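You operate a simulated robot arm through the tools that you are given. There is no shell and no other tool.

The job below is to be done with a simulated robot arm. You get a single attempt, and the scene is never put back.

Task
File both bundles of letters in box M-26 on the truck.
Fine: flip its lid up, stand the bundles inside, shut the lid; the other boxes stay and the truck stays braked.

It is judged by the outcome, as a careful person would: the job done as asked, and still so three seconds after it is handed in. It fails if anything else is knocked over, pushed out of place, dropped, spilled or broken. A push-on lid holds only when it is set on centred and level and pressed home; a screw cap is set on level and turned clockwise until tight.

Robot
A 7-joint arm with a two-finger parallel gripper, fixed in place. Base frame: the origin is at the foot of the arm, x ahead of it, y to its left, z up; the work surface is at about z = 870. Lengths are in mm, angles in rad, forces in N, time in s.
Its first joint turns from -2.304 to 2.304 rad. Payload 3.91 kg.
Tool frame: the origin (TCP) lies between the finger pads and is the grasp point; the fingertips stand 30 mm ahead of it; z points along the fingers, y is the line along which they close. The gripper opens to 110 mm. The fingers are 20 mm wide and 10 mm thick; the gripper's body (48 by 112 mm) begins 55 mm behind the TCP.
Orientation is that of the tool frame in the base frame, as a unit quaternion [w, x, y, z]. With the fingers straight down and closing along the base's y, the tool's x points along the base's -x, its y along +y and its z along -z.

Tools
- The arm moves only by the tool drive_tool. Its argument "rows" is text: rows parted by semicolons, each of 7 numbers parted by spaces: the closure, from 0 (fully open) to 1 (shut), then the shift along the tool's x, y, z in mm, then the turn, a rotation vector about the tool's x, y, z in rad. In form: fingers dx dy dz ax ay az; .... A call has 1 to 20 rows; each row is the pose to reach, as a shift and turn from the pose commanded when the call began, along the tool's axes at that moment. Rows are played at 5 a second. More than 50 mm and 0.15 rad between two rows, or a gripper value outside its range, and nothing of the call is played. A pose out of reach is approached as far as the arm can. The call stops where the force on the tool passes 40 N (or 10 N more than at its start, if that is more) or the arm is blocked; 0.2 s more then pass. Each finger travels about 108 mm/s and halts on what it meets, pressing with about 35 N; the grip force reading is that of the motor and also rises with nothing between the fingers. The clock runs only during rows and for 0.2 s after the last one: add rows that repeat a pose to give the fingers time. The reply holds the time, the measured pose of the TCP, the force on the tool along the base axes, the opening and the grip force, in the units named above and with some noise, with the torque about the TCP (base axes, N m) and any sound that the robot's microphone picked up.
- Cameras (640 x 400 px; columns grow to the right, rows downward): "scene" is fixed at [53.1, 489.4, 1865]; the picture's right is [-0.29, -0.96, 0.00], its down [-0.58, 0.18, -0.80] and it looks along [0.76, -0.23, -0.60] (base axes); focal length 244 px, centre (320, 200). "wrist" rides on the gripper at [72, 17, -103] in the tool frame; the picture's right is [-0.23, 0.97, 0.00], its down [-0.76, -0.18, -0.62] and it looks along [-0.61, -0.14, 0.78] (tool axes); focal length 222 px, centre (320, 200).
- capture(camera): a new picture of that camera. No time passes.
- locate(camera, pixels): there is no depth. For up to 12 entries [column, row, z] of the newest picture of that camera ("zoom" is the newest enlarged one), the place [x, y] in the base frame at which the ray of that pixel passes the height z, good to about 3 mm, but the place of the scene camera against the robot may be out by one fixed shift of up to 12 mm in any direction. No time passes.
- close_up(camera, box): a new picture of the part [left, top, right, bottom] of that camera's present view, enlarged. No time passes.
- hand_in(): hands the job in; it is judged then, once.

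Leave the gripper open and the arm clear of the work at the hand-in unless told otherwise.

The tools are called after "Request:" as name(argument=value, ...) on one line, values as JSON. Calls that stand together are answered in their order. drive_tool: Moves the arm, as the interface text tells. Its arguments: {"type":"object","properties":{"rows":{"type":"string"}},"required":["rows"]} The other tools are called the same way: capture (camera) takes a picture; locate (camera, pixels) gives the place at which the rays of pixels pass given heights; close_up (camera, box) takes an enlarged picture of a part of a camera's view; hand_in () hands the job in.

At the start:

```text
time_s: 0.0
eef_pos: [528.5, 150.6, 1622.6]
ee_rot: [0.0, 0.0, 1.0, 0.0]
force: [-0.1, 0.7, -0.3]
wrist_torque: [-0.02, 0.0, -0.01]
grip_width: 110.3
grip_force: 0.1
```

scene: 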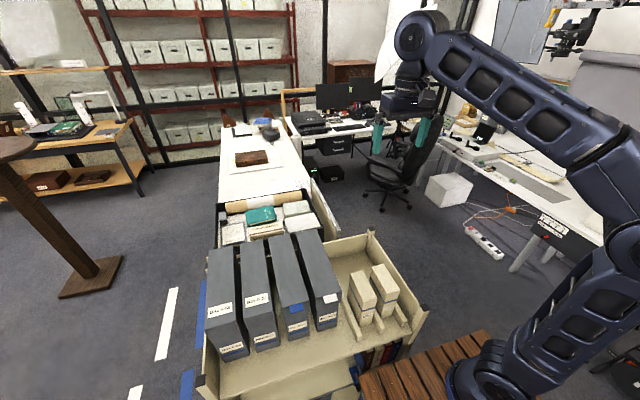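
wrist: 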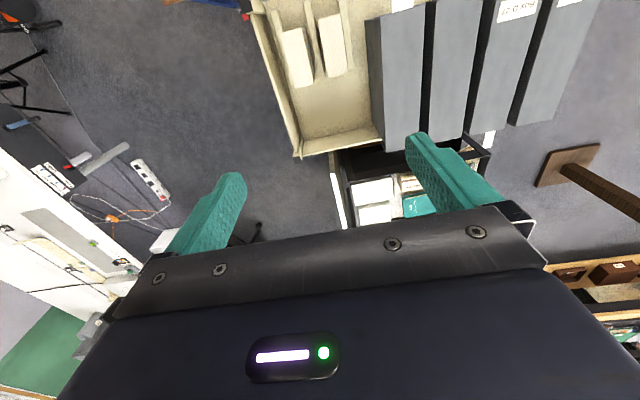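

I see four grey document boxes on a truck and two bundles of letters beside them. I'll enlarge the view of the boxes and bundles to read the labels.

Request:
close_up(camera="scene", box=[190, 220, 350, 370])

Request:
close_up(camera="scene", box=[300, 220, 440, 360])

Request:
close_up(camera="wrist", box=[240, 0, 600, 170])

```text
2.67 times, centred on (270, 295) of scene
```

zoom: 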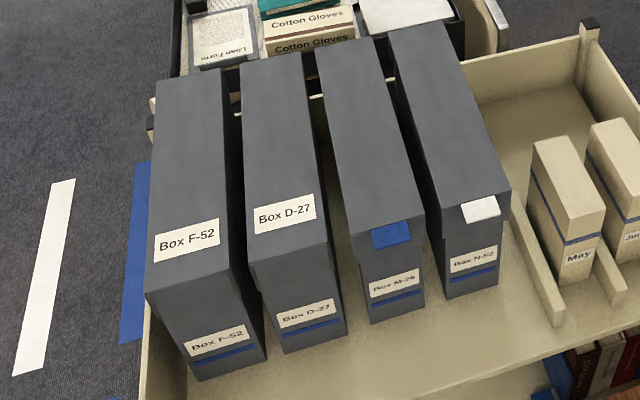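

```text
2.86 times, centred on (370, 290) of scene
```

zoom: 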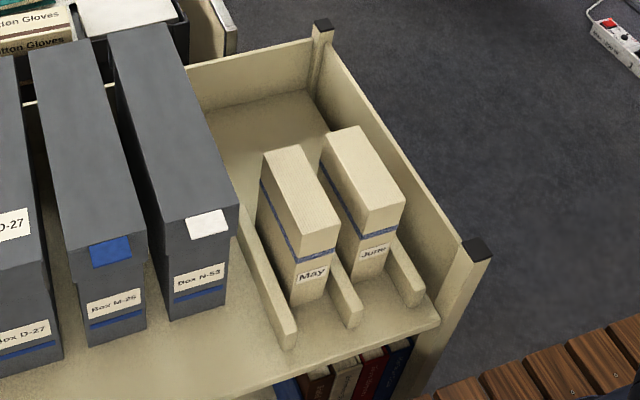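

```text
1.78 times, centred on (420, 85) of wrist
```

zoom: 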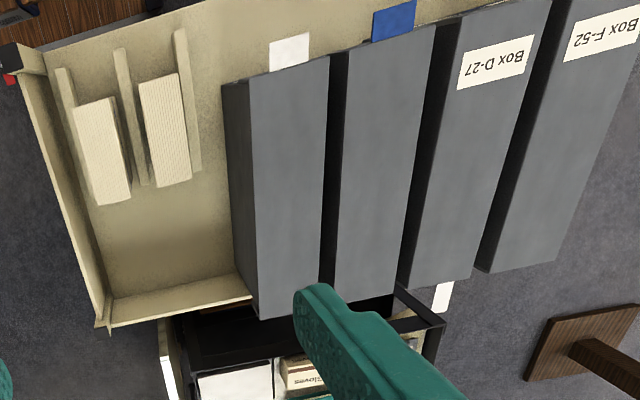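

Box M-26 is the third from the left and has a blue pull tab on the front of its lid. The bundles, "May" and "June", stand between rails on the right. I'll find the positions of the box and bundle corners at several assumed heights in both cameras.

Request:
locate(camera="scene", pixels=[[289.5, 340.7, 870], [309.3, 334.7, 870], [282, 308.9, 1130], [308.2, 299.9, 1130], [268.5, 237.7, 1130], [287.2, 234.3, 1130], [282, 308.9, 1030], [308.2, 299.9, 1030], [361, 325, 870], [374, 322, 870], [381, 318, 870], [392, 314, 870]])

Request:
locate(camera="wrist", pixels=[[426, 30, 1130], [484, 14, 1130], [405, 138, 1130], [462, 155, 1130], [426, 30, 1030], [484, 14, 1030], [283, 55, 1000], [305, 55, 1000], [318, 45, 1000], [340, 40, 1000], [299, 155, 870], [257, 15, 870]])

```text
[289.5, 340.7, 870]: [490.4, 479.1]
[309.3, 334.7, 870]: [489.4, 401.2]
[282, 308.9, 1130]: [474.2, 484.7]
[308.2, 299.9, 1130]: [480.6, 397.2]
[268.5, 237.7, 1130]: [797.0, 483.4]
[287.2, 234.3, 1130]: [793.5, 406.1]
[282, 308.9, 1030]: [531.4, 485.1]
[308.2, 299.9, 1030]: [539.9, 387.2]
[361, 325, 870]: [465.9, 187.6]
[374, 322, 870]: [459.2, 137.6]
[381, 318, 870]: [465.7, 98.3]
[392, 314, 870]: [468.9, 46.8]
```

```text
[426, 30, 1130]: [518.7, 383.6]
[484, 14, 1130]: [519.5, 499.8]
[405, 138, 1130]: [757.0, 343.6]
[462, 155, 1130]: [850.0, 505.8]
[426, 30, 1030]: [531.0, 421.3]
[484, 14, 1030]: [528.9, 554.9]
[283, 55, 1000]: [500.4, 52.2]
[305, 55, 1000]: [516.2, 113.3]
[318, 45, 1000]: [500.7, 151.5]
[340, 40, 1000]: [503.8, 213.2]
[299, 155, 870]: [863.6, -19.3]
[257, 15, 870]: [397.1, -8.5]
```

Request:
close_up(camera="wrist", box=[350, 0, 550, 150])

Request:
close_up(camera="scene", box=[250, 260, 350, 350])

```text
2.67 times, centred on (450, 75) of wrist
```

zoom: 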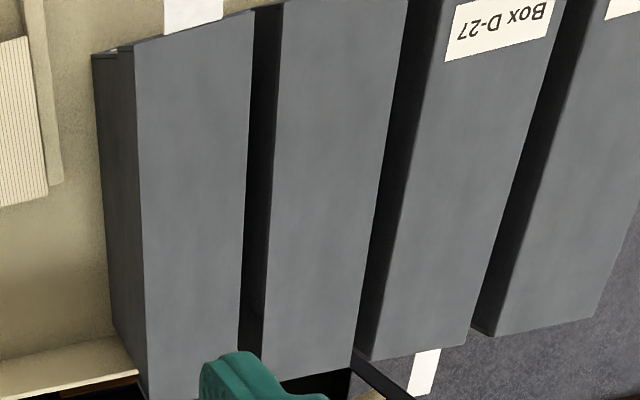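

```text
4.44 times, centred on (300, 305) of scene
```

zoom: 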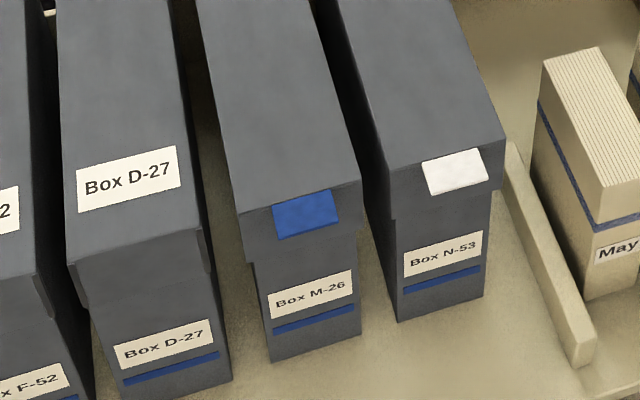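

Request:
locate(camera="wrist", pixels=[[485.2, -12.2, 1130], [436.9, 1.9, 1130], [380.7, 15.8, 1130], [424.9, 3.8, 1130], [485.2, -12.2, 1100], [436.9, 1.9, 1100], [380.7, 15.8, 1100], [424.9, 3.8, 1100], [449, 140, 1130], [463, 134, 1130], [464, 130, 1100], [429, 135, 1100]])

Request:
locate(camera="scene", pixels=[[315.5, 300, 1130], [341.7, 291.5, 1130], [315.5, 300, 1100], [341.7, 291.5, 1100], [296.2, 232.1, 1130], [317.6, 229.5, 1130], [317.5, 332, 870], [337, 326, 870], [282, 308.9, 1100], [308.2, 299.9, 1100]])

```text
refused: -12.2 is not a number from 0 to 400
```

```text
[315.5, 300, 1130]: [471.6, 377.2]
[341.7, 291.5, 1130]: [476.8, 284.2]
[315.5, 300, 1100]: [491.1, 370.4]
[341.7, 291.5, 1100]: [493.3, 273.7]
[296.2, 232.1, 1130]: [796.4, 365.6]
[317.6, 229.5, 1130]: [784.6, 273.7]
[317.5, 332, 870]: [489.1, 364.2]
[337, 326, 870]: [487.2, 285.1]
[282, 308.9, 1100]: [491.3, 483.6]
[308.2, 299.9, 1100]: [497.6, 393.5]
```

Request:
locate(camera="wrist", pixels=[[380.7, 15.8, 1130], [424.9, 3.8, 1130], [380.7, 15.8, 1110], [424.9, 3.8, 1110], [436.9, 1.9, 1130], [436.9, 1.9, 1110], [464, 130, 1120], [429, 141, 1120]])

Request:
capture(camera="wrist")

```text
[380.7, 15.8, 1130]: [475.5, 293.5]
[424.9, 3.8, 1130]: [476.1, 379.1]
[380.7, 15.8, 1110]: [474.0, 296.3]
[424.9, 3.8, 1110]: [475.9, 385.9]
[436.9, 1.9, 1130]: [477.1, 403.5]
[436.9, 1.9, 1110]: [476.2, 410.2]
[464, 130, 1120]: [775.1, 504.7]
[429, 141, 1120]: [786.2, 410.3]
```

```text
taken
```

wrist: 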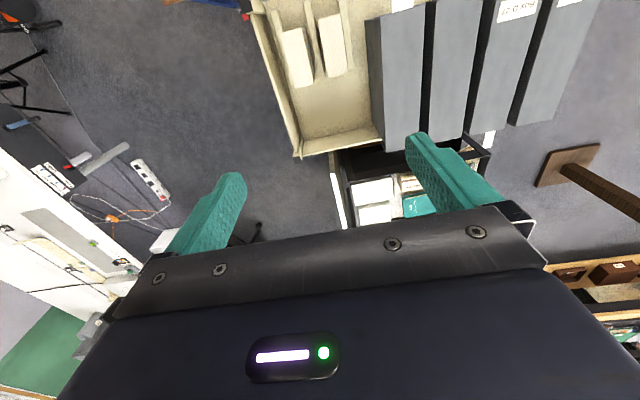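

Request:
locate(camera="scene", pixels=[[359.9, 327.1, 870], [371.7, 322.5, 870], [350.1, 274.3, 970], [362, 270.8, 970], [376.6, 297.7, 970], [363, 303.3, 970], [350.1, 274.3, 1020], [362, 270.8, 1020], [376.6, 297.7, 1020], [363, 303.3, 1020]])

Request:
close_up(camera="wrist", box=[240, 0, 400, 110])

Request:
close_up(camera="scene", box=[335, 250, 425, 340])

```text
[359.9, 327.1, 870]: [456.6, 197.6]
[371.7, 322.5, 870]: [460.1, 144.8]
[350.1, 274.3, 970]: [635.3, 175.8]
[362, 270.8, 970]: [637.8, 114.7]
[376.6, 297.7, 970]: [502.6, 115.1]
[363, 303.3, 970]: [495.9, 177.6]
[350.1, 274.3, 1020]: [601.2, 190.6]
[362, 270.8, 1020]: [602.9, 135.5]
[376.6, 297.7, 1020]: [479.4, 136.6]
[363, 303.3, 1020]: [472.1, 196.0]
```

```text
3.64 times, centred on (320, 55) of wrist
```

zoom: 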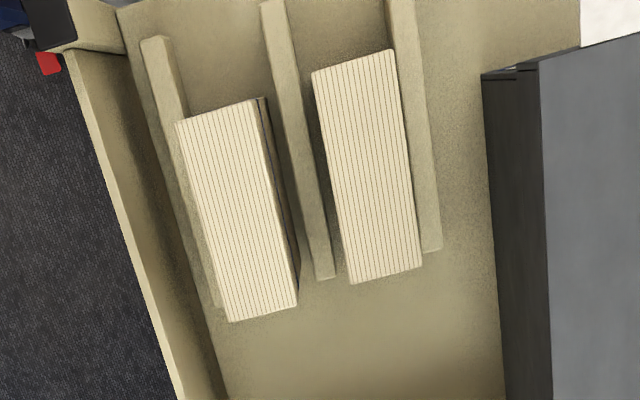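

```text
4.44 times, centred on (380, 295) of scene
```

zoom: 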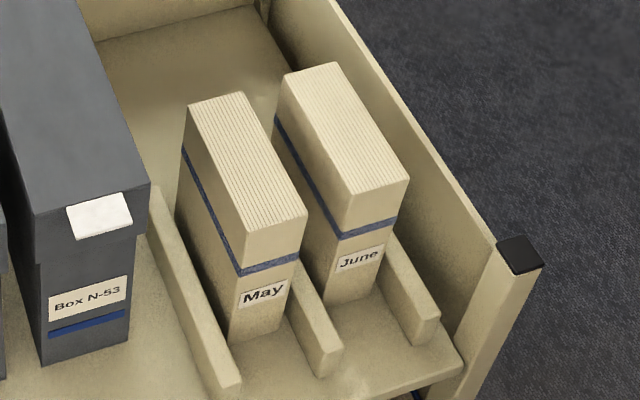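

Request:
locate(camera="wrist", pixels=[[317.5, 19.8, 1020], [340.3, 13.5, 1020], [348.6, 73.1, 1020], [328.2, 78.1, 1020], [280.4, 33.6, 1020], [303, 27, 1020], [314, 83.8, 1020], [295.3, 88.5, 1020], [317.5, 19.8, 980], [340.3, 13.5, 980], [348.6, 73.1, 980], [328.2, 78.1, 980]])

```text
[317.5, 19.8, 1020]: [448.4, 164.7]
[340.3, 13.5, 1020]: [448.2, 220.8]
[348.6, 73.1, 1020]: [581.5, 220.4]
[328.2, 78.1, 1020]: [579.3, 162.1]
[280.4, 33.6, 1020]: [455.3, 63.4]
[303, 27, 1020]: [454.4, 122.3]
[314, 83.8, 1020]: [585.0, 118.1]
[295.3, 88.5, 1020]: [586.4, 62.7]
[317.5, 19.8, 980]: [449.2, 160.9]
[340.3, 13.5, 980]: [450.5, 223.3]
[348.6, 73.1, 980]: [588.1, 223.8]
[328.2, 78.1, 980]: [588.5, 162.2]
```

The bundles stand about 150 to 190 mm tall and roughly 55 mm wide. I need a closer second view to fix heights. The arm has clear space below it, so I'll lower the tool 250 mm straight down from z = 1622, above the bundles, and look again.

Request:
drive_tool(rows="0 0 0 50 0 0 0; 0 0 0 100 0 0 0; 0 0 0 150 0 0 0; 0 0 0 200 0 0 0; 0 0 0 250 0 0 0; 0 0 0 250 0 0 0")

Request:
capture(camera="wrist")

Request:
capture(camera="scene")

```text
time_s: 1.4
eef_pos: [529.7, 152.9, 1370.5]
ee_rot: [0.0, 0.0, 1.0, 0.0]
force: [0.0, 0.1, 0.6]
wrist_torque: [0.01, 0.0, -0.03]
grip_width: 109.9
grip_force: 0.0
```

```text
taken
```

wrist: 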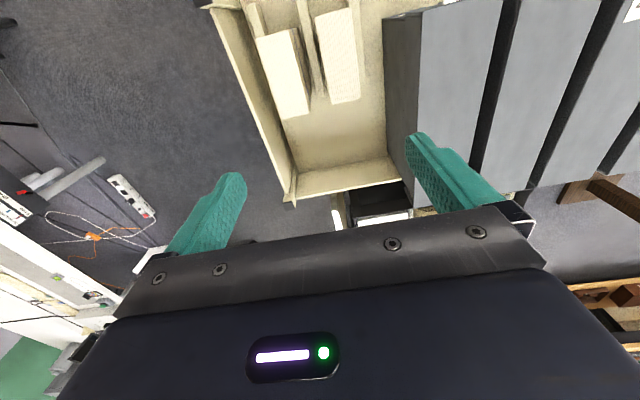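

```text
taken
```

scene: 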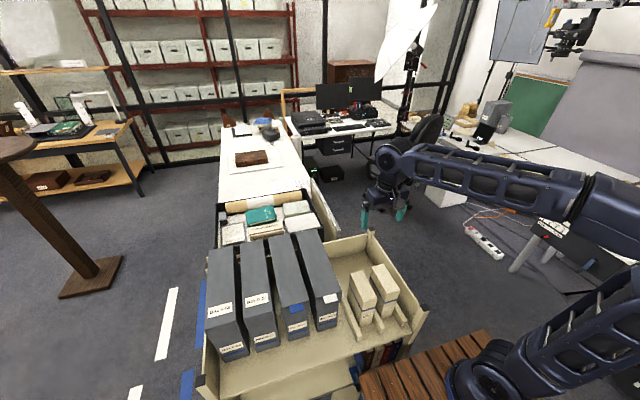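

Request:
close_up(camera="wrist", box=[230, 0, 430, 125])

Request:
close_up(camera="wrist", box=[370, 0, 640, 169])

```text
3.20 times, centred on (330, 62) of wrist
```

zoom: 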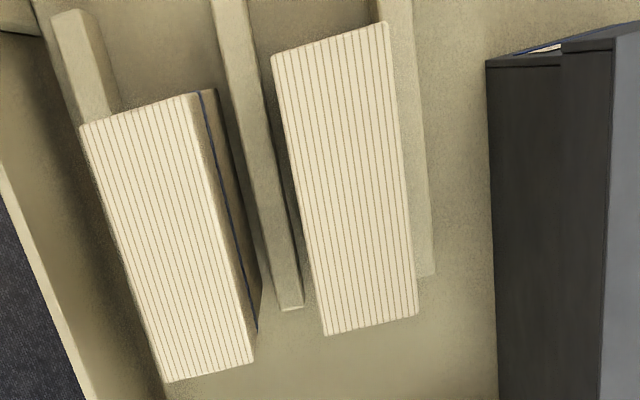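

```text
2.37 times, centred on (505, 84) of wrist
```

zoom: 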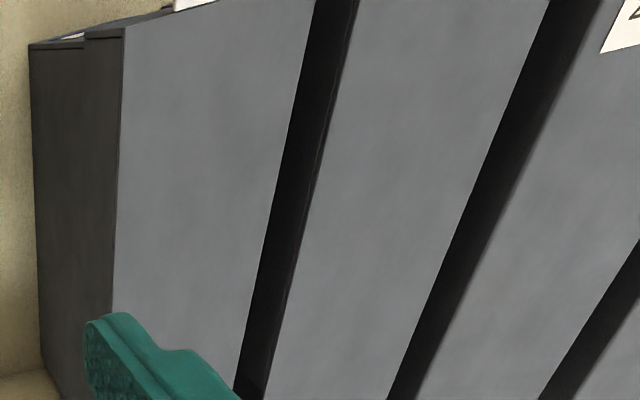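

Request:
locate(camera="wrist", pixels=[[314.7, 17.3, 1020], [351.3, 6.4, 1020], [360.6, 97.9, 1020], [331.6, 104.2, 1020], [314.7, 17.3, 1060], [351.3, 6.4, 1060], [360.6, 97.9, 1060], [331.6, 104.2, 1060], [254.7, 39.2, 1040], [292.5, 28.3, 1040], [309.1, 112.6, 1040], [282.5, 118.9, 1040]])

```text
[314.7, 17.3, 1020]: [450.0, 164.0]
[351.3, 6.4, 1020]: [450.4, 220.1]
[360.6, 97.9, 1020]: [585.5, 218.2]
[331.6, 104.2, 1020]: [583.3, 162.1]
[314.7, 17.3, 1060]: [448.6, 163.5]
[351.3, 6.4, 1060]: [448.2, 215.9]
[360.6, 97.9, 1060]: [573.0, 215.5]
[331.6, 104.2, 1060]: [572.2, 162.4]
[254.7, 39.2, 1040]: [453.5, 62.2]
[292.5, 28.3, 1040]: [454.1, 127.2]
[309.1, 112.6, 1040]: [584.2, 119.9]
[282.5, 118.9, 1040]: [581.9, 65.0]
```

From the two wrist views, the bundle tops are near z ≈ 1040 to 1060. They are about 53 mm wide in y and 127 mm long in x. Next I'll move to in front of box M-26, staying above everything with the tips near 1300, to measure the blue tab.

Request:
drive_tool(rows="0 16 46 6 0 0 0; 0 33 92 13 0 0 0; 0 50 138 20 0 0 0; 0 66 184 26 0 0 0; 0 83 230 33 0 0 0; 0 100 277 40 0 0 0; 0 100 277 40 0 0 0")

Request:
capture(camera="wrist")

Request:
capture(camera="scene")

```text
refused: row 6 steps farther than a row can; nothing moved
```

```text
taken
```

wrist: 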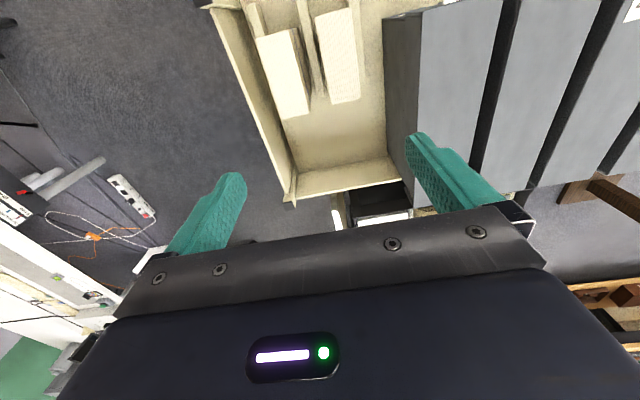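

```text
taken
```

scene: 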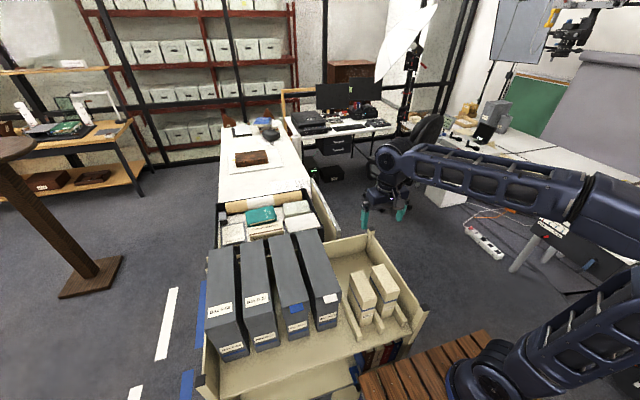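

One row stepped slightly more than 50 mm, so nothing moved. I'll send the same move again with smaller steps.

Request:
drive_tool(rows="0 14 40 6 0 0 0; 0 28 80 12 0 0 0; 0 42 120 18 0 0 0; 0 57 160 24 0 0 0; 0 71 200 29 0 0 0; 0 86 239 34 0 0 0; 0 100 277 40 0 0 0; 0 100 277 40 0 0 0")

Request:
capture(camera="wrist")

Request:
capture(camera="scene")

```text
time_s: 3.2
eef_pos: [427.6, 426.7, 1330.8]
ee_rot: [0.0, 0.001, 1.0, 0.0]
force: [0.7, 0.0, 1.4]
wrist_torque: [-0.01, 0.03, 0.01]
grip_width: 110.1
grip_force: 0.2
```

```text
taken
```

wrist: 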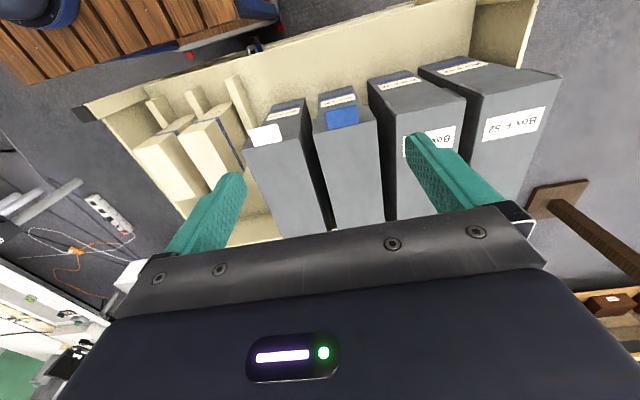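

```text
taken
```

scene: 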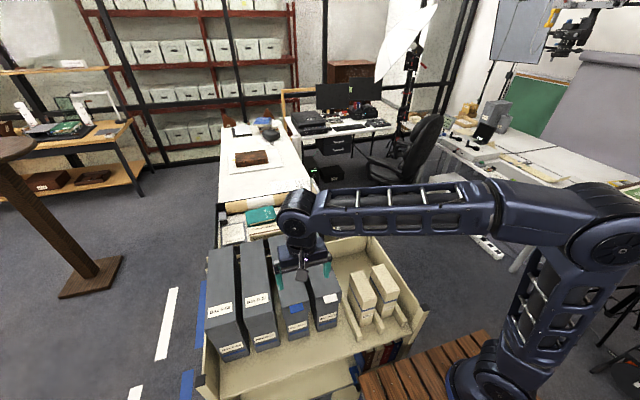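

The wrist camera now shows the blue tab of M-26 at about (342,115). I'll enlarge it and the bundles.

Request:
close_up(camera="wrist", box=[280, 75, 400, 150])

Request:
close_up(camera="wrist", box=[120, 70, 280, 200])

```text
5.33 times, centred on (340, 112) of wrist
```

zoom: 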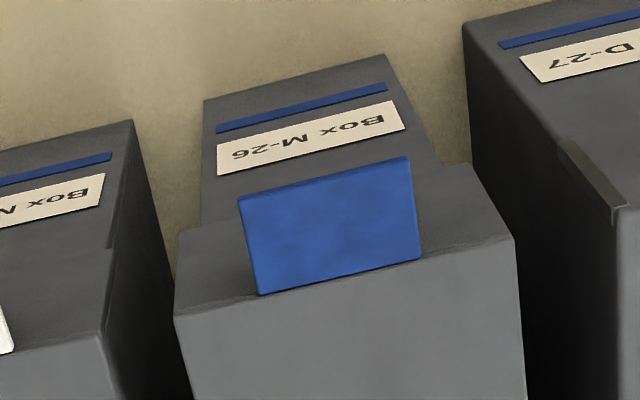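

```text
3.08 times, centred on (200, 135) of wrist
```

zoom: 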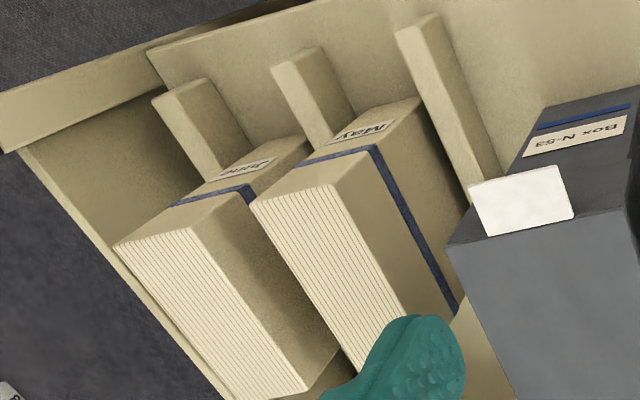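

Request:
locate(camera="wrist", pixels=[[318, 93.2, 870], [352.4, 84.8, 870], [312.4, 133.8, 1110], [376.6, 119.1, 1110], [312.4, 133.8, 1130], [376.6, 119.1, 1130], [324.6, 112, 1110], [356.9, 103.7, 1110], [358.9, 122.9, 1110], [328.7, 129.8, 1110], [324.6, 112, 1125], [356.9, 103.7, 1125]])

```text
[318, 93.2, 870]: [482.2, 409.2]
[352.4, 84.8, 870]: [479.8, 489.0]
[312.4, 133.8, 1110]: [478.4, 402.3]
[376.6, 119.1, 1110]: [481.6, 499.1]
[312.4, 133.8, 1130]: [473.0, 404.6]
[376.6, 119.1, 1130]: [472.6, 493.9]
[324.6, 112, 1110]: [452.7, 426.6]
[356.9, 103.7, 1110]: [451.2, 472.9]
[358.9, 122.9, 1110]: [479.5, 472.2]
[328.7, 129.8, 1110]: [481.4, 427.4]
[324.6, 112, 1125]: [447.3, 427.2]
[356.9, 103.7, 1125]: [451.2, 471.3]
```

Request:
locate(camera="wrist", pixels=[[177.3, 136.6, 1040], [204.9, 129.5, 1040], [177.3, 136.6, 1060], [204.9, 129.5, 1060], [231.8, 101.9, 870], [134.1, 149.6, 1040], [156.2, 143.1, 1040], [134.1, 149.6, 1060], [156.2, 143.1, 1060], [248, 146, 1125], [299, 132, 1125]])

Request:
locate(camera="scene", pixels=[[350.1, 274.3, 1050], [362, 270.8, 1050], [376.6, 297.7, 1050], [363, 303.3, 1050], [350.1, 274.3, 1060], [362, 270.8, 1060], [376.6, 297.7, 1060], [363, 303.3, 1060], [359.9, 327.1, 870], [371.7, 322.5, 870]])

```text
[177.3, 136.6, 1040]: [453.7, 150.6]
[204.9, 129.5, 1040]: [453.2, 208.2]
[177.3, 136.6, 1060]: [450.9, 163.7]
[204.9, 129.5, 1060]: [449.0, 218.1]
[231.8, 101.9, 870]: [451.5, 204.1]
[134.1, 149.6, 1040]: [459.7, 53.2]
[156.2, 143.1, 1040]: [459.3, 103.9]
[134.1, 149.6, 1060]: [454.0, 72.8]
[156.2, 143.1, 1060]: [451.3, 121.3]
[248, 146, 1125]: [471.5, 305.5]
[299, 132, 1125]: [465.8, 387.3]
```

```text
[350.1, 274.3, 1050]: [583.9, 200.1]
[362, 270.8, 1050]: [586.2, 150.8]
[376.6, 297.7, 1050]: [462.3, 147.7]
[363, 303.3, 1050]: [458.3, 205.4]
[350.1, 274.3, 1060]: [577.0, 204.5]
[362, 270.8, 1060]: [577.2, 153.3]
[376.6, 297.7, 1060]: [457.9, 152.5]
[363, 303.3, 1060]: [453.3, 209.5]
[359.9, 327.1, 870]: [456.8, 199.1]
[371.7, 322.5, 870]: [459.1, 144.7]
```

Request:
close_up(camera="scene", box=[265, 280, 335, 350])

Request:
locate(camera="scene", pixels=[[289.2, 306.6, 1120], [302.3, 302.7, 1120], [304.5, 310, 1120], [291, 314, 1120], [304.5, 310, 1100], [291, 314, 1100]])

Request:
locate(camera="wrist", pixels=[[324.6, 112, 1120], [356.9, 103.7, 1120], [358.9, 122.9, 1120], [328.7, 129.8, 1120], [324.6, 112, 1100], [356.9, 103.7, 1100]])

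```text
5.71 times, centred on (300, 315) of scene
```

zoom: 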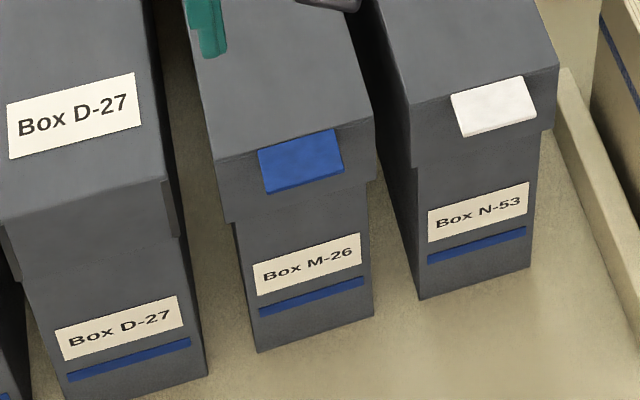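

```text
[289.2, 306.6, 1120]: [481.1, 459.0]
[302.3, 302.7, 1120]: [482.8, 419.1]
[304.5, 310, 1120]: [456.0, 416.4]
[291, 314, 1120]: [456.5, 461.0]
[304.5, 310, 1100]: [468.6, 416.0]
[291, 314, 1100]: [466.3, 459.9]
```

```text
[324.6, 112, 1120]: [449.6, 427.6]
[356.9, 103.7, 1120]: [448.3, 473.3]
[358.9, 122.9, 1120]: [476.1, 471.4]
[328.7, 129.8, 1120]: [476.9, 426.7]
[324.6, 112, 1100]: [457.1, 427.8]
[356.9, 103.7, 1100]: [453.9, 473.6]
```

M-26's base front is at x ≈ 481, y 409 to 489, and the lid top is at z ≈ 1125. The tab is a horizontal plate at x 449 to 476, y 427 to 472, z ≈ 1119. The scene camera reads about 8.5 mm too far in x and 9 mm too small in y. I plan to lift the lid from beneath the tab so that the box isn't dragged. So I'll close the fingers, back off to x ≈ 395 and tilt them about 60° forward, still in free space.

Request:
drive_tool(rows="1 4 3 16 0 -0.131 0; 1 8 6 33 0 -0.262 0; 1 12 8 49 0 -0.393 0; 1 16 11 65 0 -0.524 0; 1 20 14 82 0 -0.655 0; 1 25 16 98 0 -0.786 0; 1 29 19 115 0 -0.917 0; 1 33 22 131 0 -1.047 0; 1 33 22 131 0 -1.047 0")

Request:
capture(camera="wrist")

Request:
capture(camera="scene")

```text
time_s: 5.2
eef_pos: [394.1, 451.4, 1203.8]
ee_rot: [0.501, 0.001, 0.866, -0.001]
force: [0.2, -1.0, -0.6]
wrist_torque: [-0.01, 0.01, 0.03]
grip_width: 0.0
grip_force: 35.1
```

```text
taken
```

wrist: 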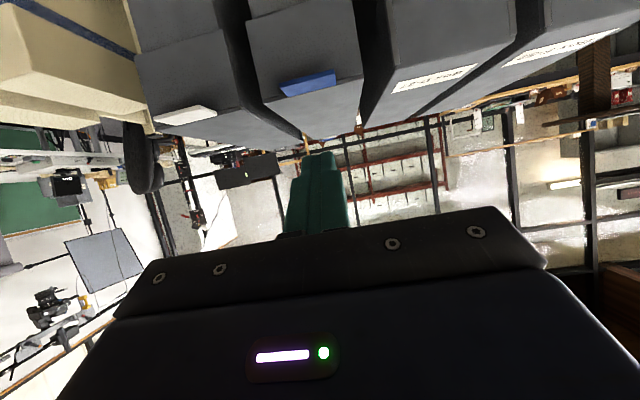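

```text
taken
```

scene: 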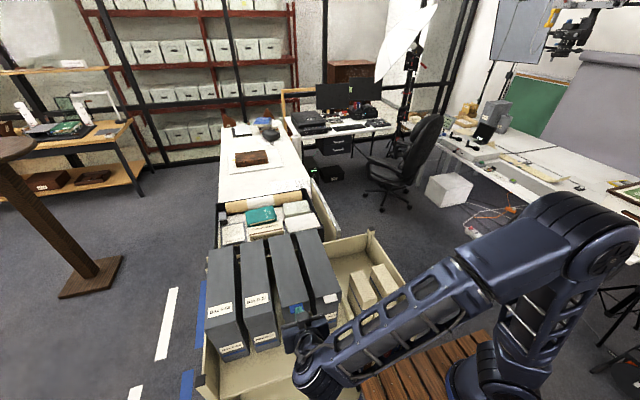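

The tilt was reached. I'll enlarge this view to study the lid's edge and skirt.

Request:
close_up(camera="wrist", box=[220, 0, 400, 130])

Request:
close_up(camera="scene", box=[250, 280, 350, 380])

```text
3.08 times, centred on (310, 65) of wrist
```

zoom: 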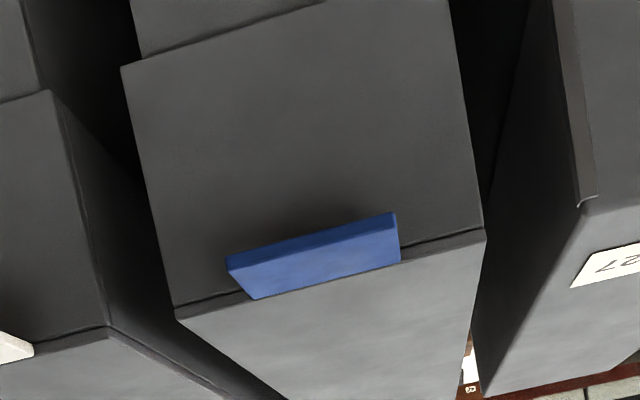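

```text
4.00 times, centred on (300, 330) of scene
```

zoom: 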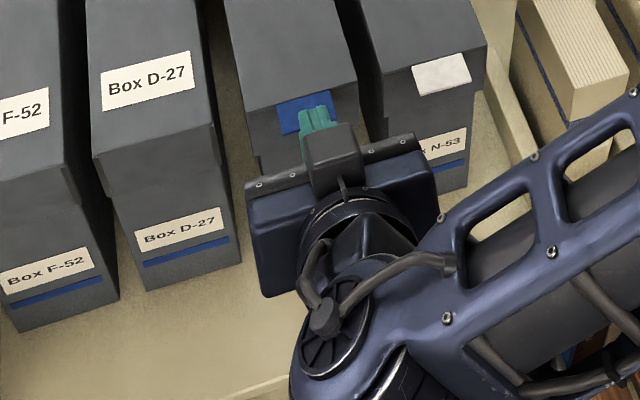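

The tab is a plate about 27 mm deep, flush with the lid top. I'll lower the closed fingers in front of the box to z ≈ 1104 and then move forward, so the tips sit under the tab about 10 mm below it.

Request:
drive_tool(rows="1 28 0 16 0 0 0; 1 56 0 32 0 0 0; 1 84.5 0 48.8 0 0 0; 1 79.5 0 57.5 0 0 0; 1 74.5 0 66.1 0 0 0; 1 69 0 75.5 0 0 0; 1 63.7 0 84.7 0 0 0; 1 63.7 0 84.7 0 0 0")

Request:
capture(camera="wrist")

Request:
close_up(camera="scene", box=[250, 280, 350, 380])

```text
time_s: 7.0
eef_pos: [437.6, 448.9, 1105.0]
ee_rot: [0.5, 0.0, 0.866, 0.0]
force: [-0.1, -0.1, 0.2]
wrist_torque: [0.01, 0.01, 0.01]
grip_width: 0.1
grip_force: 35.1
```

```text
taken
```

wrist: 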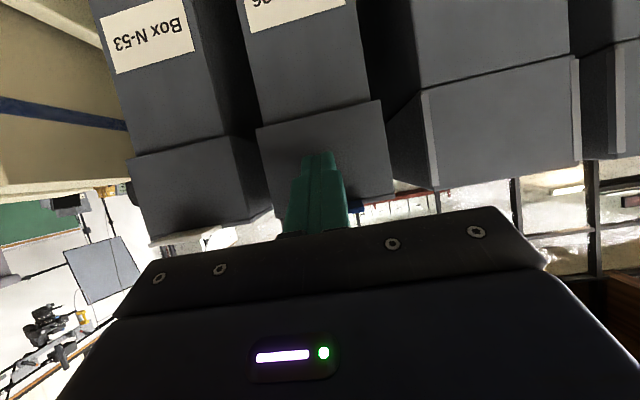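

```text
4.00 times, centred on (300, 330) of scene
```

zoom: 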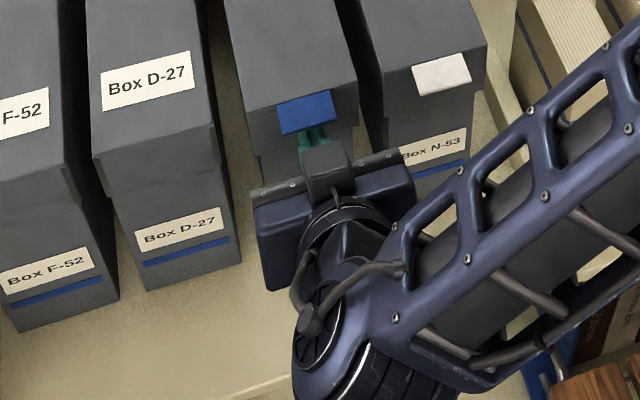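

The fingertips are under the tab and there is no force yet. I'll lift straight up 25 mm in small steps while watching the force.

Request:
drive_tool(rows="1 -4.3 0 -2.5 0 0 0; 1 -8.7 0 -5 0 0 0; 1 -13 0 -7.5 0 0 0; 1 -17.3 0 -10 0 0 0; 1 -21.7 0 -12.5 0 0 0; 1 -21.7 0 -12.5 0 0 0")

Request:
capture(camera="wrist")

Request:
close_up(camera="scene", box=[190, 200, 350, 360])

```text
time_s: 8.4
eef_pos: [436.9, 448.0, 1130.5]
ee_rot: [0.5, -0.001, 0.866, 0.001]
force: [-0.9, -1.4, 0.4]
wrist_torque: [0.02, -0.04, -0.04]
grip_width: 0.0
grip_force: 34.7
```

```text
taken
```

wrist: 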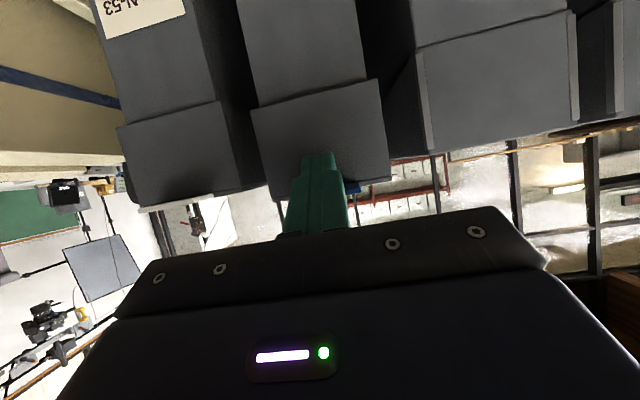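

```text
2.50 times, centred on (270, 280) of scene
```

zoom: 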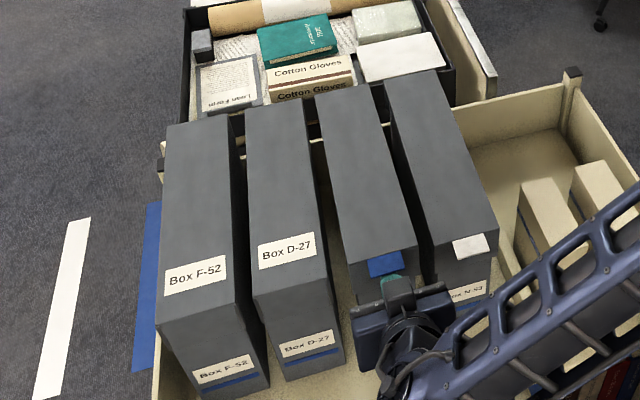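

The force stays near zero, and the lid's skirt has risen relative to its neighbours, so the lid is light and follows the fingers. I'll keep going up 50 mm, with a small forward shift to follow the lid's arc.

Request:
drive_tool(rows="1 -9.5 0 -3.6 0 0 0; 1 -18.9 0 -7.2 0 0 0; 1 -28.4 0 -10.9 0 0 0; 1 -37.8 0 -14.5 0 0 0; 1 -47.3 0 -18.1 0 0 0; 1 -47.3 0 -18.1 0 0 0")

Request:
capture(camera="wrist")

Request:
close_up(camera="scene", box=[190, 200, 350, 360])

```text
time_s: 9.8
eef_pos: [445.1, 449.5, 1180.5]
ee_rot: [0.499, 0.001, 0.866, -0.001]
force: [-0.2, 0.1, -0.4]
wrist_torque: [-0.01, 0.0, -0.04]
grip_width: 0.0
grip_force: 34.8
```

```text
taken
```

wrist: 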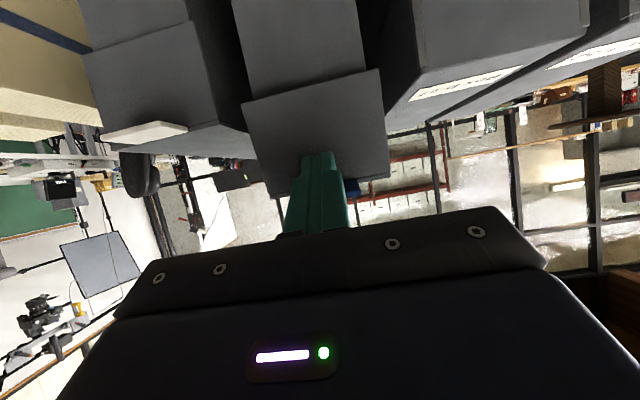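

```text
2.50 times, centred on (270, 280) of scene
```

zoom: 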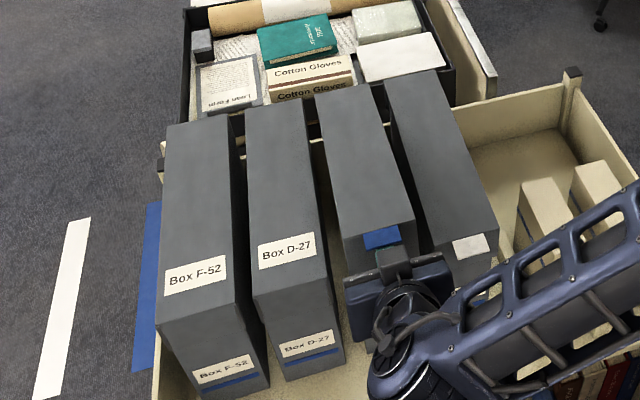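

The lid is rising with the tool: its skirt stays level with the fingers while the neighbours drop away. I'll measure where the tab sits now to pin down the hinge.

Request:
locate(camera="scene", pixels=[[302.8, 296, 1180], [288.4, 300.4, 1180], [302.8, 296, 1190], [288.4, 300.4, 1190], [286.4, 293.6, 1180], [300.8, 289.6, 1180], [260.8, 241.2, 1120]])

Request:
close_up(camera="scene", box=[250, 220, 320, 320])

Request:
close_up(camera="wrist", box=[220, 0, 420, 210])

```text
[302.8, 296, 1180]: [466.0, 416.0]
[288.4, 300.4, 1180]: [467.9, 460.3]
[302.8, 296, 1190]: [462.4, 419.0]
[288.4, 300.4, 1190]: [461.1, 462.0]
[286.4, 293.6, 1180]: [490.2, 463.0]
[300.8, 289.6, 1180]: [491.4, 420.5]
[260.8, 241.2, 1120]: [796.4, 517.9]
```

```text
4.00 times, centred on (285, 270) of scene
```

zoom: 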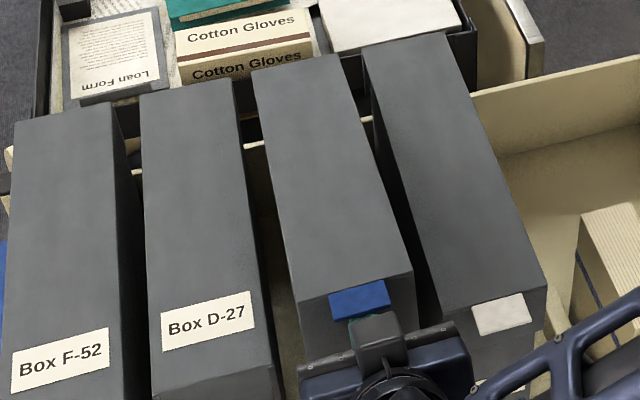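

```text
1.90 times, centred on (320, 105) of wrist
```

zoom: 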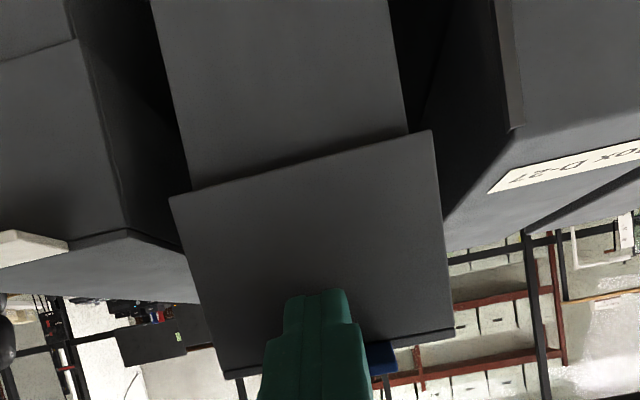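

After correction the tab's outer edge is at x ≈ 456, z ≈ 1186, which puts the hinge at the rear top edge, about (787, 1120), with a radius of about 338. I'll follow that arc up to about 35°, rotating the tool with the lid.

Request:
drive_tool(rows="1 -11 0 -8.3 0 0.087 0; 1 -22 0 -16.6 0 0.175 0; 1 -37 0 -20.2 0 0.204 0; 1 -51.8 0 -23.8 0 0.232 0; 1 -67 0 -26.1 0 0.262 0; 1 -82 0 -28.3 0 0.291 0; 1 -97.4 0 -29.3 0 0.320 0; 1 -112.8 0 -30.2 0 0.349 0; 1 -128.1 0 -29.8 0 0.378 0; 1 -143.4 0 -29.3 0 0.407 0; 1 -143.4 0 -29.3 0 0.407 0")

Request:
capture(camera="wrist")

Request:
capture(camera="scene")

```text
time_s: 12.2
eef_pos: [491.4, 452.4, 1318.8]
ee_rot: [0.314, 0.0, 0.949, 0.001]
force: [-0.7, 0.1, -0.1]
wrist_torque: [-0.02, 0.04, 0.02]
grip_width: 0.0
grip_force: 35.3
```

```text
taken
```

wrist: 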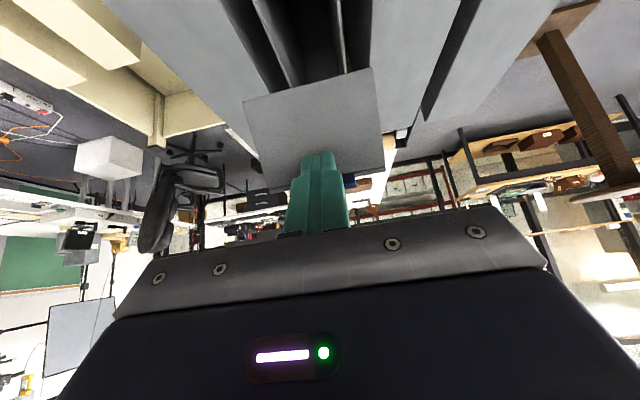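

```text
taken
```

scene: 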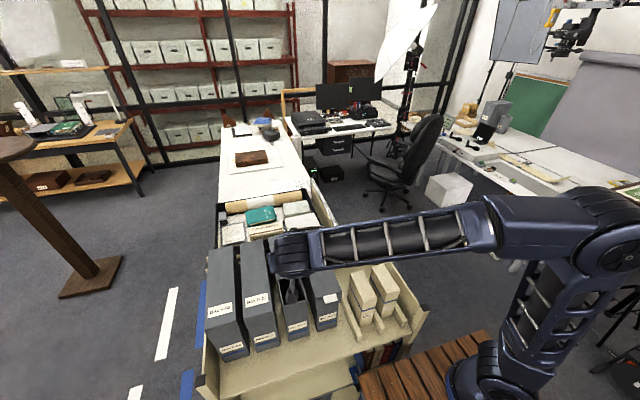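

The lid is up about 35°, and the wrist camera sees into the box. I'll enlarge it to check the wall thickness and interior.

Request:
close_up(camera="wrist", box=[200, 0, 420, 200])

Request:
close_up(camera="scene", box=[230, 220, 350, 360])

```text
2.00 times, centred on (310, 100) of wrist
```

zoom: 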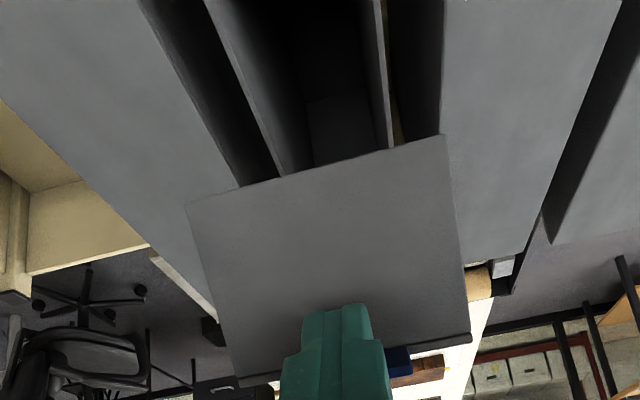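

```text
2.86 times, centred on (290, 290) of scene
```

zoom: 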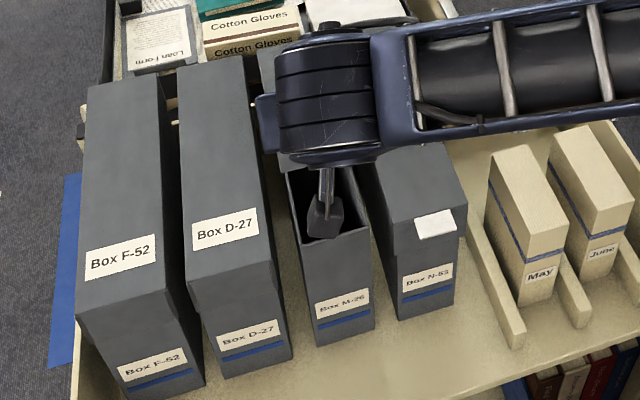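

The hinge estimate holds: the force is near zero and the fingers are still nested in the tab corner. I'll continue along the arc to about 75°.

Request:
drive_tool(rows="1 -14.6 0 -4.5 0 0.030 0; 1 -29.3 0 -9 0 0.059 0; 1 -44.3 0 -12.2 0 0.088 0; 1 -59.2 0 -15.3 0 0.117 0; 1 -74.4 0 -17.2 0 0.146 0; 1 -89.6 0 -18.9 0 0.175 0; 1 -104.9 0 -19.5 0 0.205 0; 1 -120.1 0 -19.9 0 0.234 0; 1 -135.4 0 -19.3 0 0.263 0; 1 -150.7 0 -18.4 0 0.291 0; 1 -165.8 0 -16.3 0 0.320 0; 1 -180.9 0 -14 0 0.349 0; 1 -195.9 0 -10.8 0 0.379 0; 1 -210.8 0 -7.3 0 0.408 0; 1 -225.4 0 -2.7 0 0.437 0; 1 -239.9 0 2.1 0 0.466 0; 1 -239.9 0 2.1 0 0.466 0")

Request:
capture(camera="wrist")

Request:
capture(camera="scene")

```text
time_s: 15.8
eef_pos: [685.4, 450.1, 1461.8]
ee_rot: [0.086, -0.001, 0.996, 0.0]
force: [0.3, -0.3, -0.7]
wrist_torque: [0.0, -0.02, 0.02]
grip_width: 0.0
grip_force: 35.3
```

```text
taken
```

wrist: 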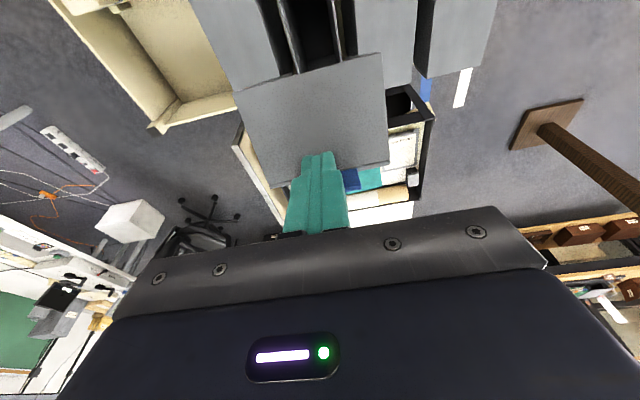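

```text
taken
```

scene: 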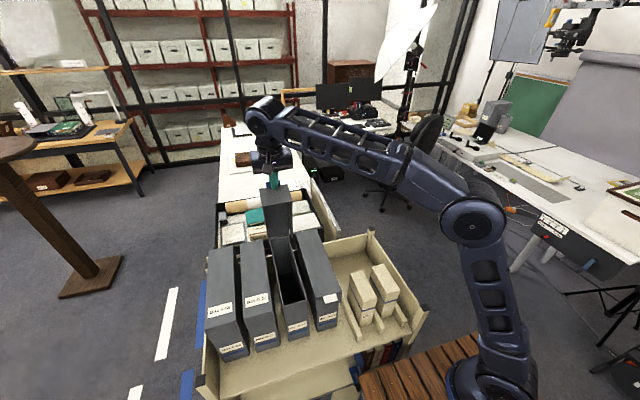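

The lid is at about 75° and the box interior is visible. I'll continue slowly through vertical to about 92°, then check whether the lid stays up.

Request:
drive_tool(rows="1 -15.2 0 -1 0 0.029 0; 1 -30.4 0 -2 0 0.058 0; 1 -45.7 0 -1.8 0 0.088 0; 1 -61 0 -1.5 0 0.117 0; 1 -70.8 0 -0.4 0 0.125 0; 1 -80.6 0 0.8 0 0.133 0; 1 -90.3 0 1.9 0 0.140 0; 1 -96.1 0 3 0 0.144 0; 1 -101.9 0 4.1 0 0.147 0; 1 -101.9 0 4.1 0 0.147 0")

Request:
capture(camera="wrist")

Request:
capture(camera="scene")

```text
time_s: 18.0
eef_pos: [784.9, 447.6, 1471.7]
ee_rot: [0.014, 0.0, 1.0, 0.001]
force: [-0.1, 0.5, -0.1]
wrist_torque: [0.0, 0.01, 0.01]
grip_width: 0.0
grip_force: 34.8
```

```text
taken
```

wrist: 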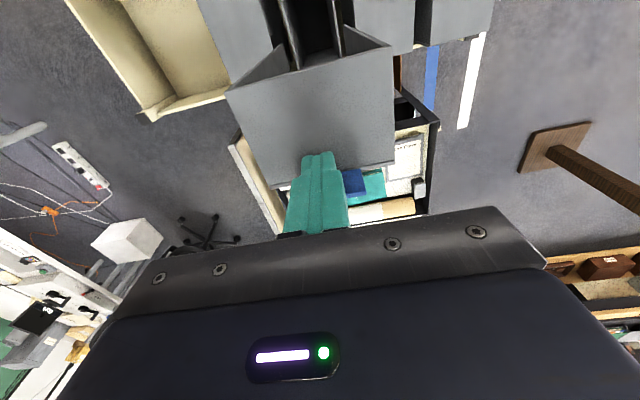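

```text
taken
```

scene: 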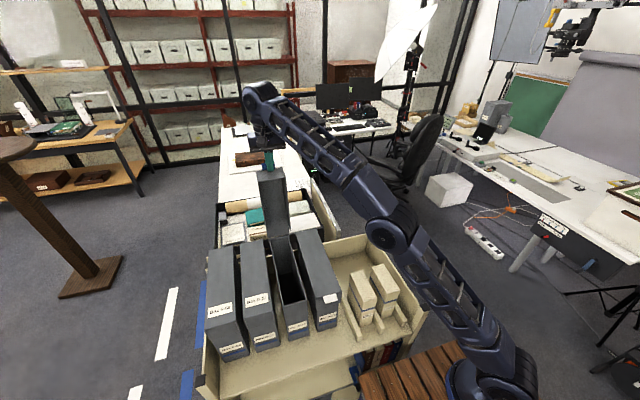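

Request:
close_up(camera="wrist", box=[210, 20, 430, 220])

Request:
close_up(camera="scene", box=[200, 100, 360, 360])

```text
2.00 times, centred on (320, 120) of wrist
```

zoom: 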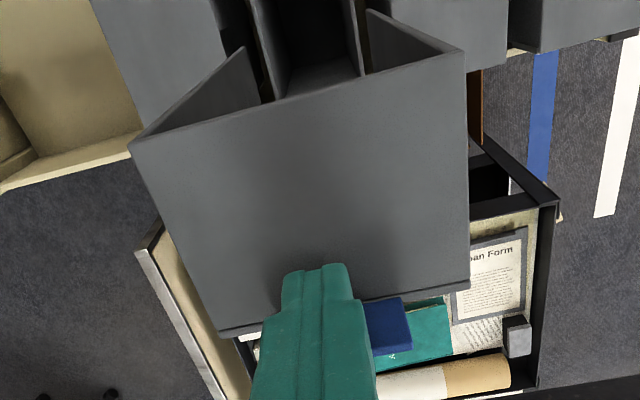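

```text
1.54 times, centred on (280, 230) of scene
```

zoom: 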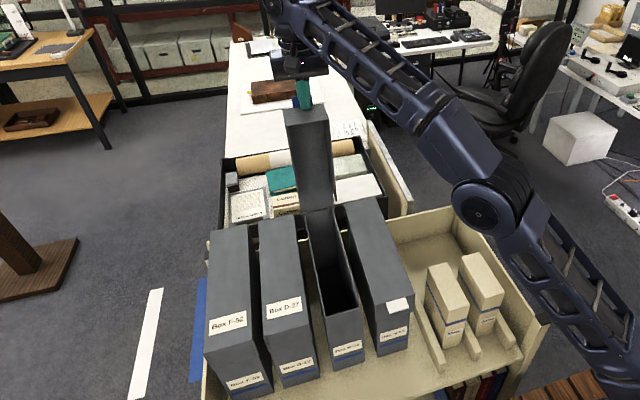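

The lid is about vertical and the box still looks in place. I'll push it a little past vertical to about 98° in slow steps, watching for a stop.

Request:
drive_tool(rows="1 -5.3 0 0.2 0 0.01 0; 1 -10.6 0 0.4 0 0.02 0; 1 -16 0 0.7 0 0.02 0; 1 -21 0 1 0 0.02 0; 1 -26.5 0 1.3 0 0.02 0; 1 -31.7 0 1.6 0 0.02 0; 1 -31.7 0 1.6 0 0.02 0")

Request:
close_up(camera="wrist", box=[210, 20, 430, 220])

Request:
close_up(camera="scene", box=[200, 100, 360, 360])

```text
time_s: 19.0
eef_pos: [788.1, 443.4, 1470.7]
ee_rot: [0.016, -0.001, 1.0, 0.006]
force: [-1.9, 2.1, 15.7]
wrist_torque: [0.02, 0.13, 0.01]
grip_width: 0.3
grip_force: 35.2
out of reach, approached as far as the arm can: row 1, 2, 3, 4
stopped in row 4: the force on the tool passed its limit at 69 N (the readings are from after the stop); the commanded pose is now the measured one
```

```text
2.00 times, centred on (320, 120) of wrist
```

zoom: 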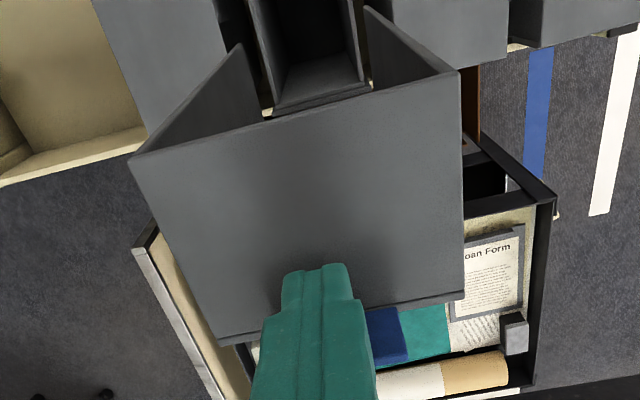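

```text
1.54 times, centred on (280, 230) of scene
```

zoom: 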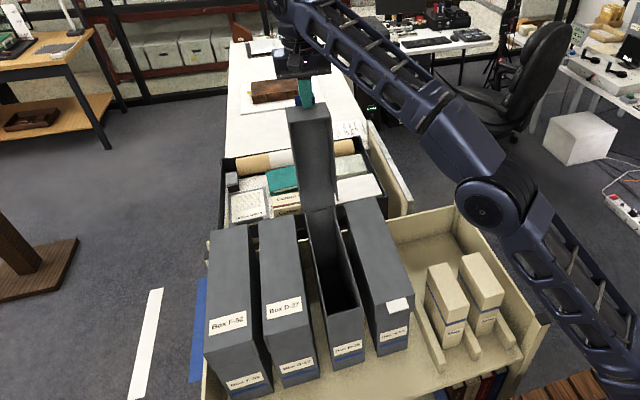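

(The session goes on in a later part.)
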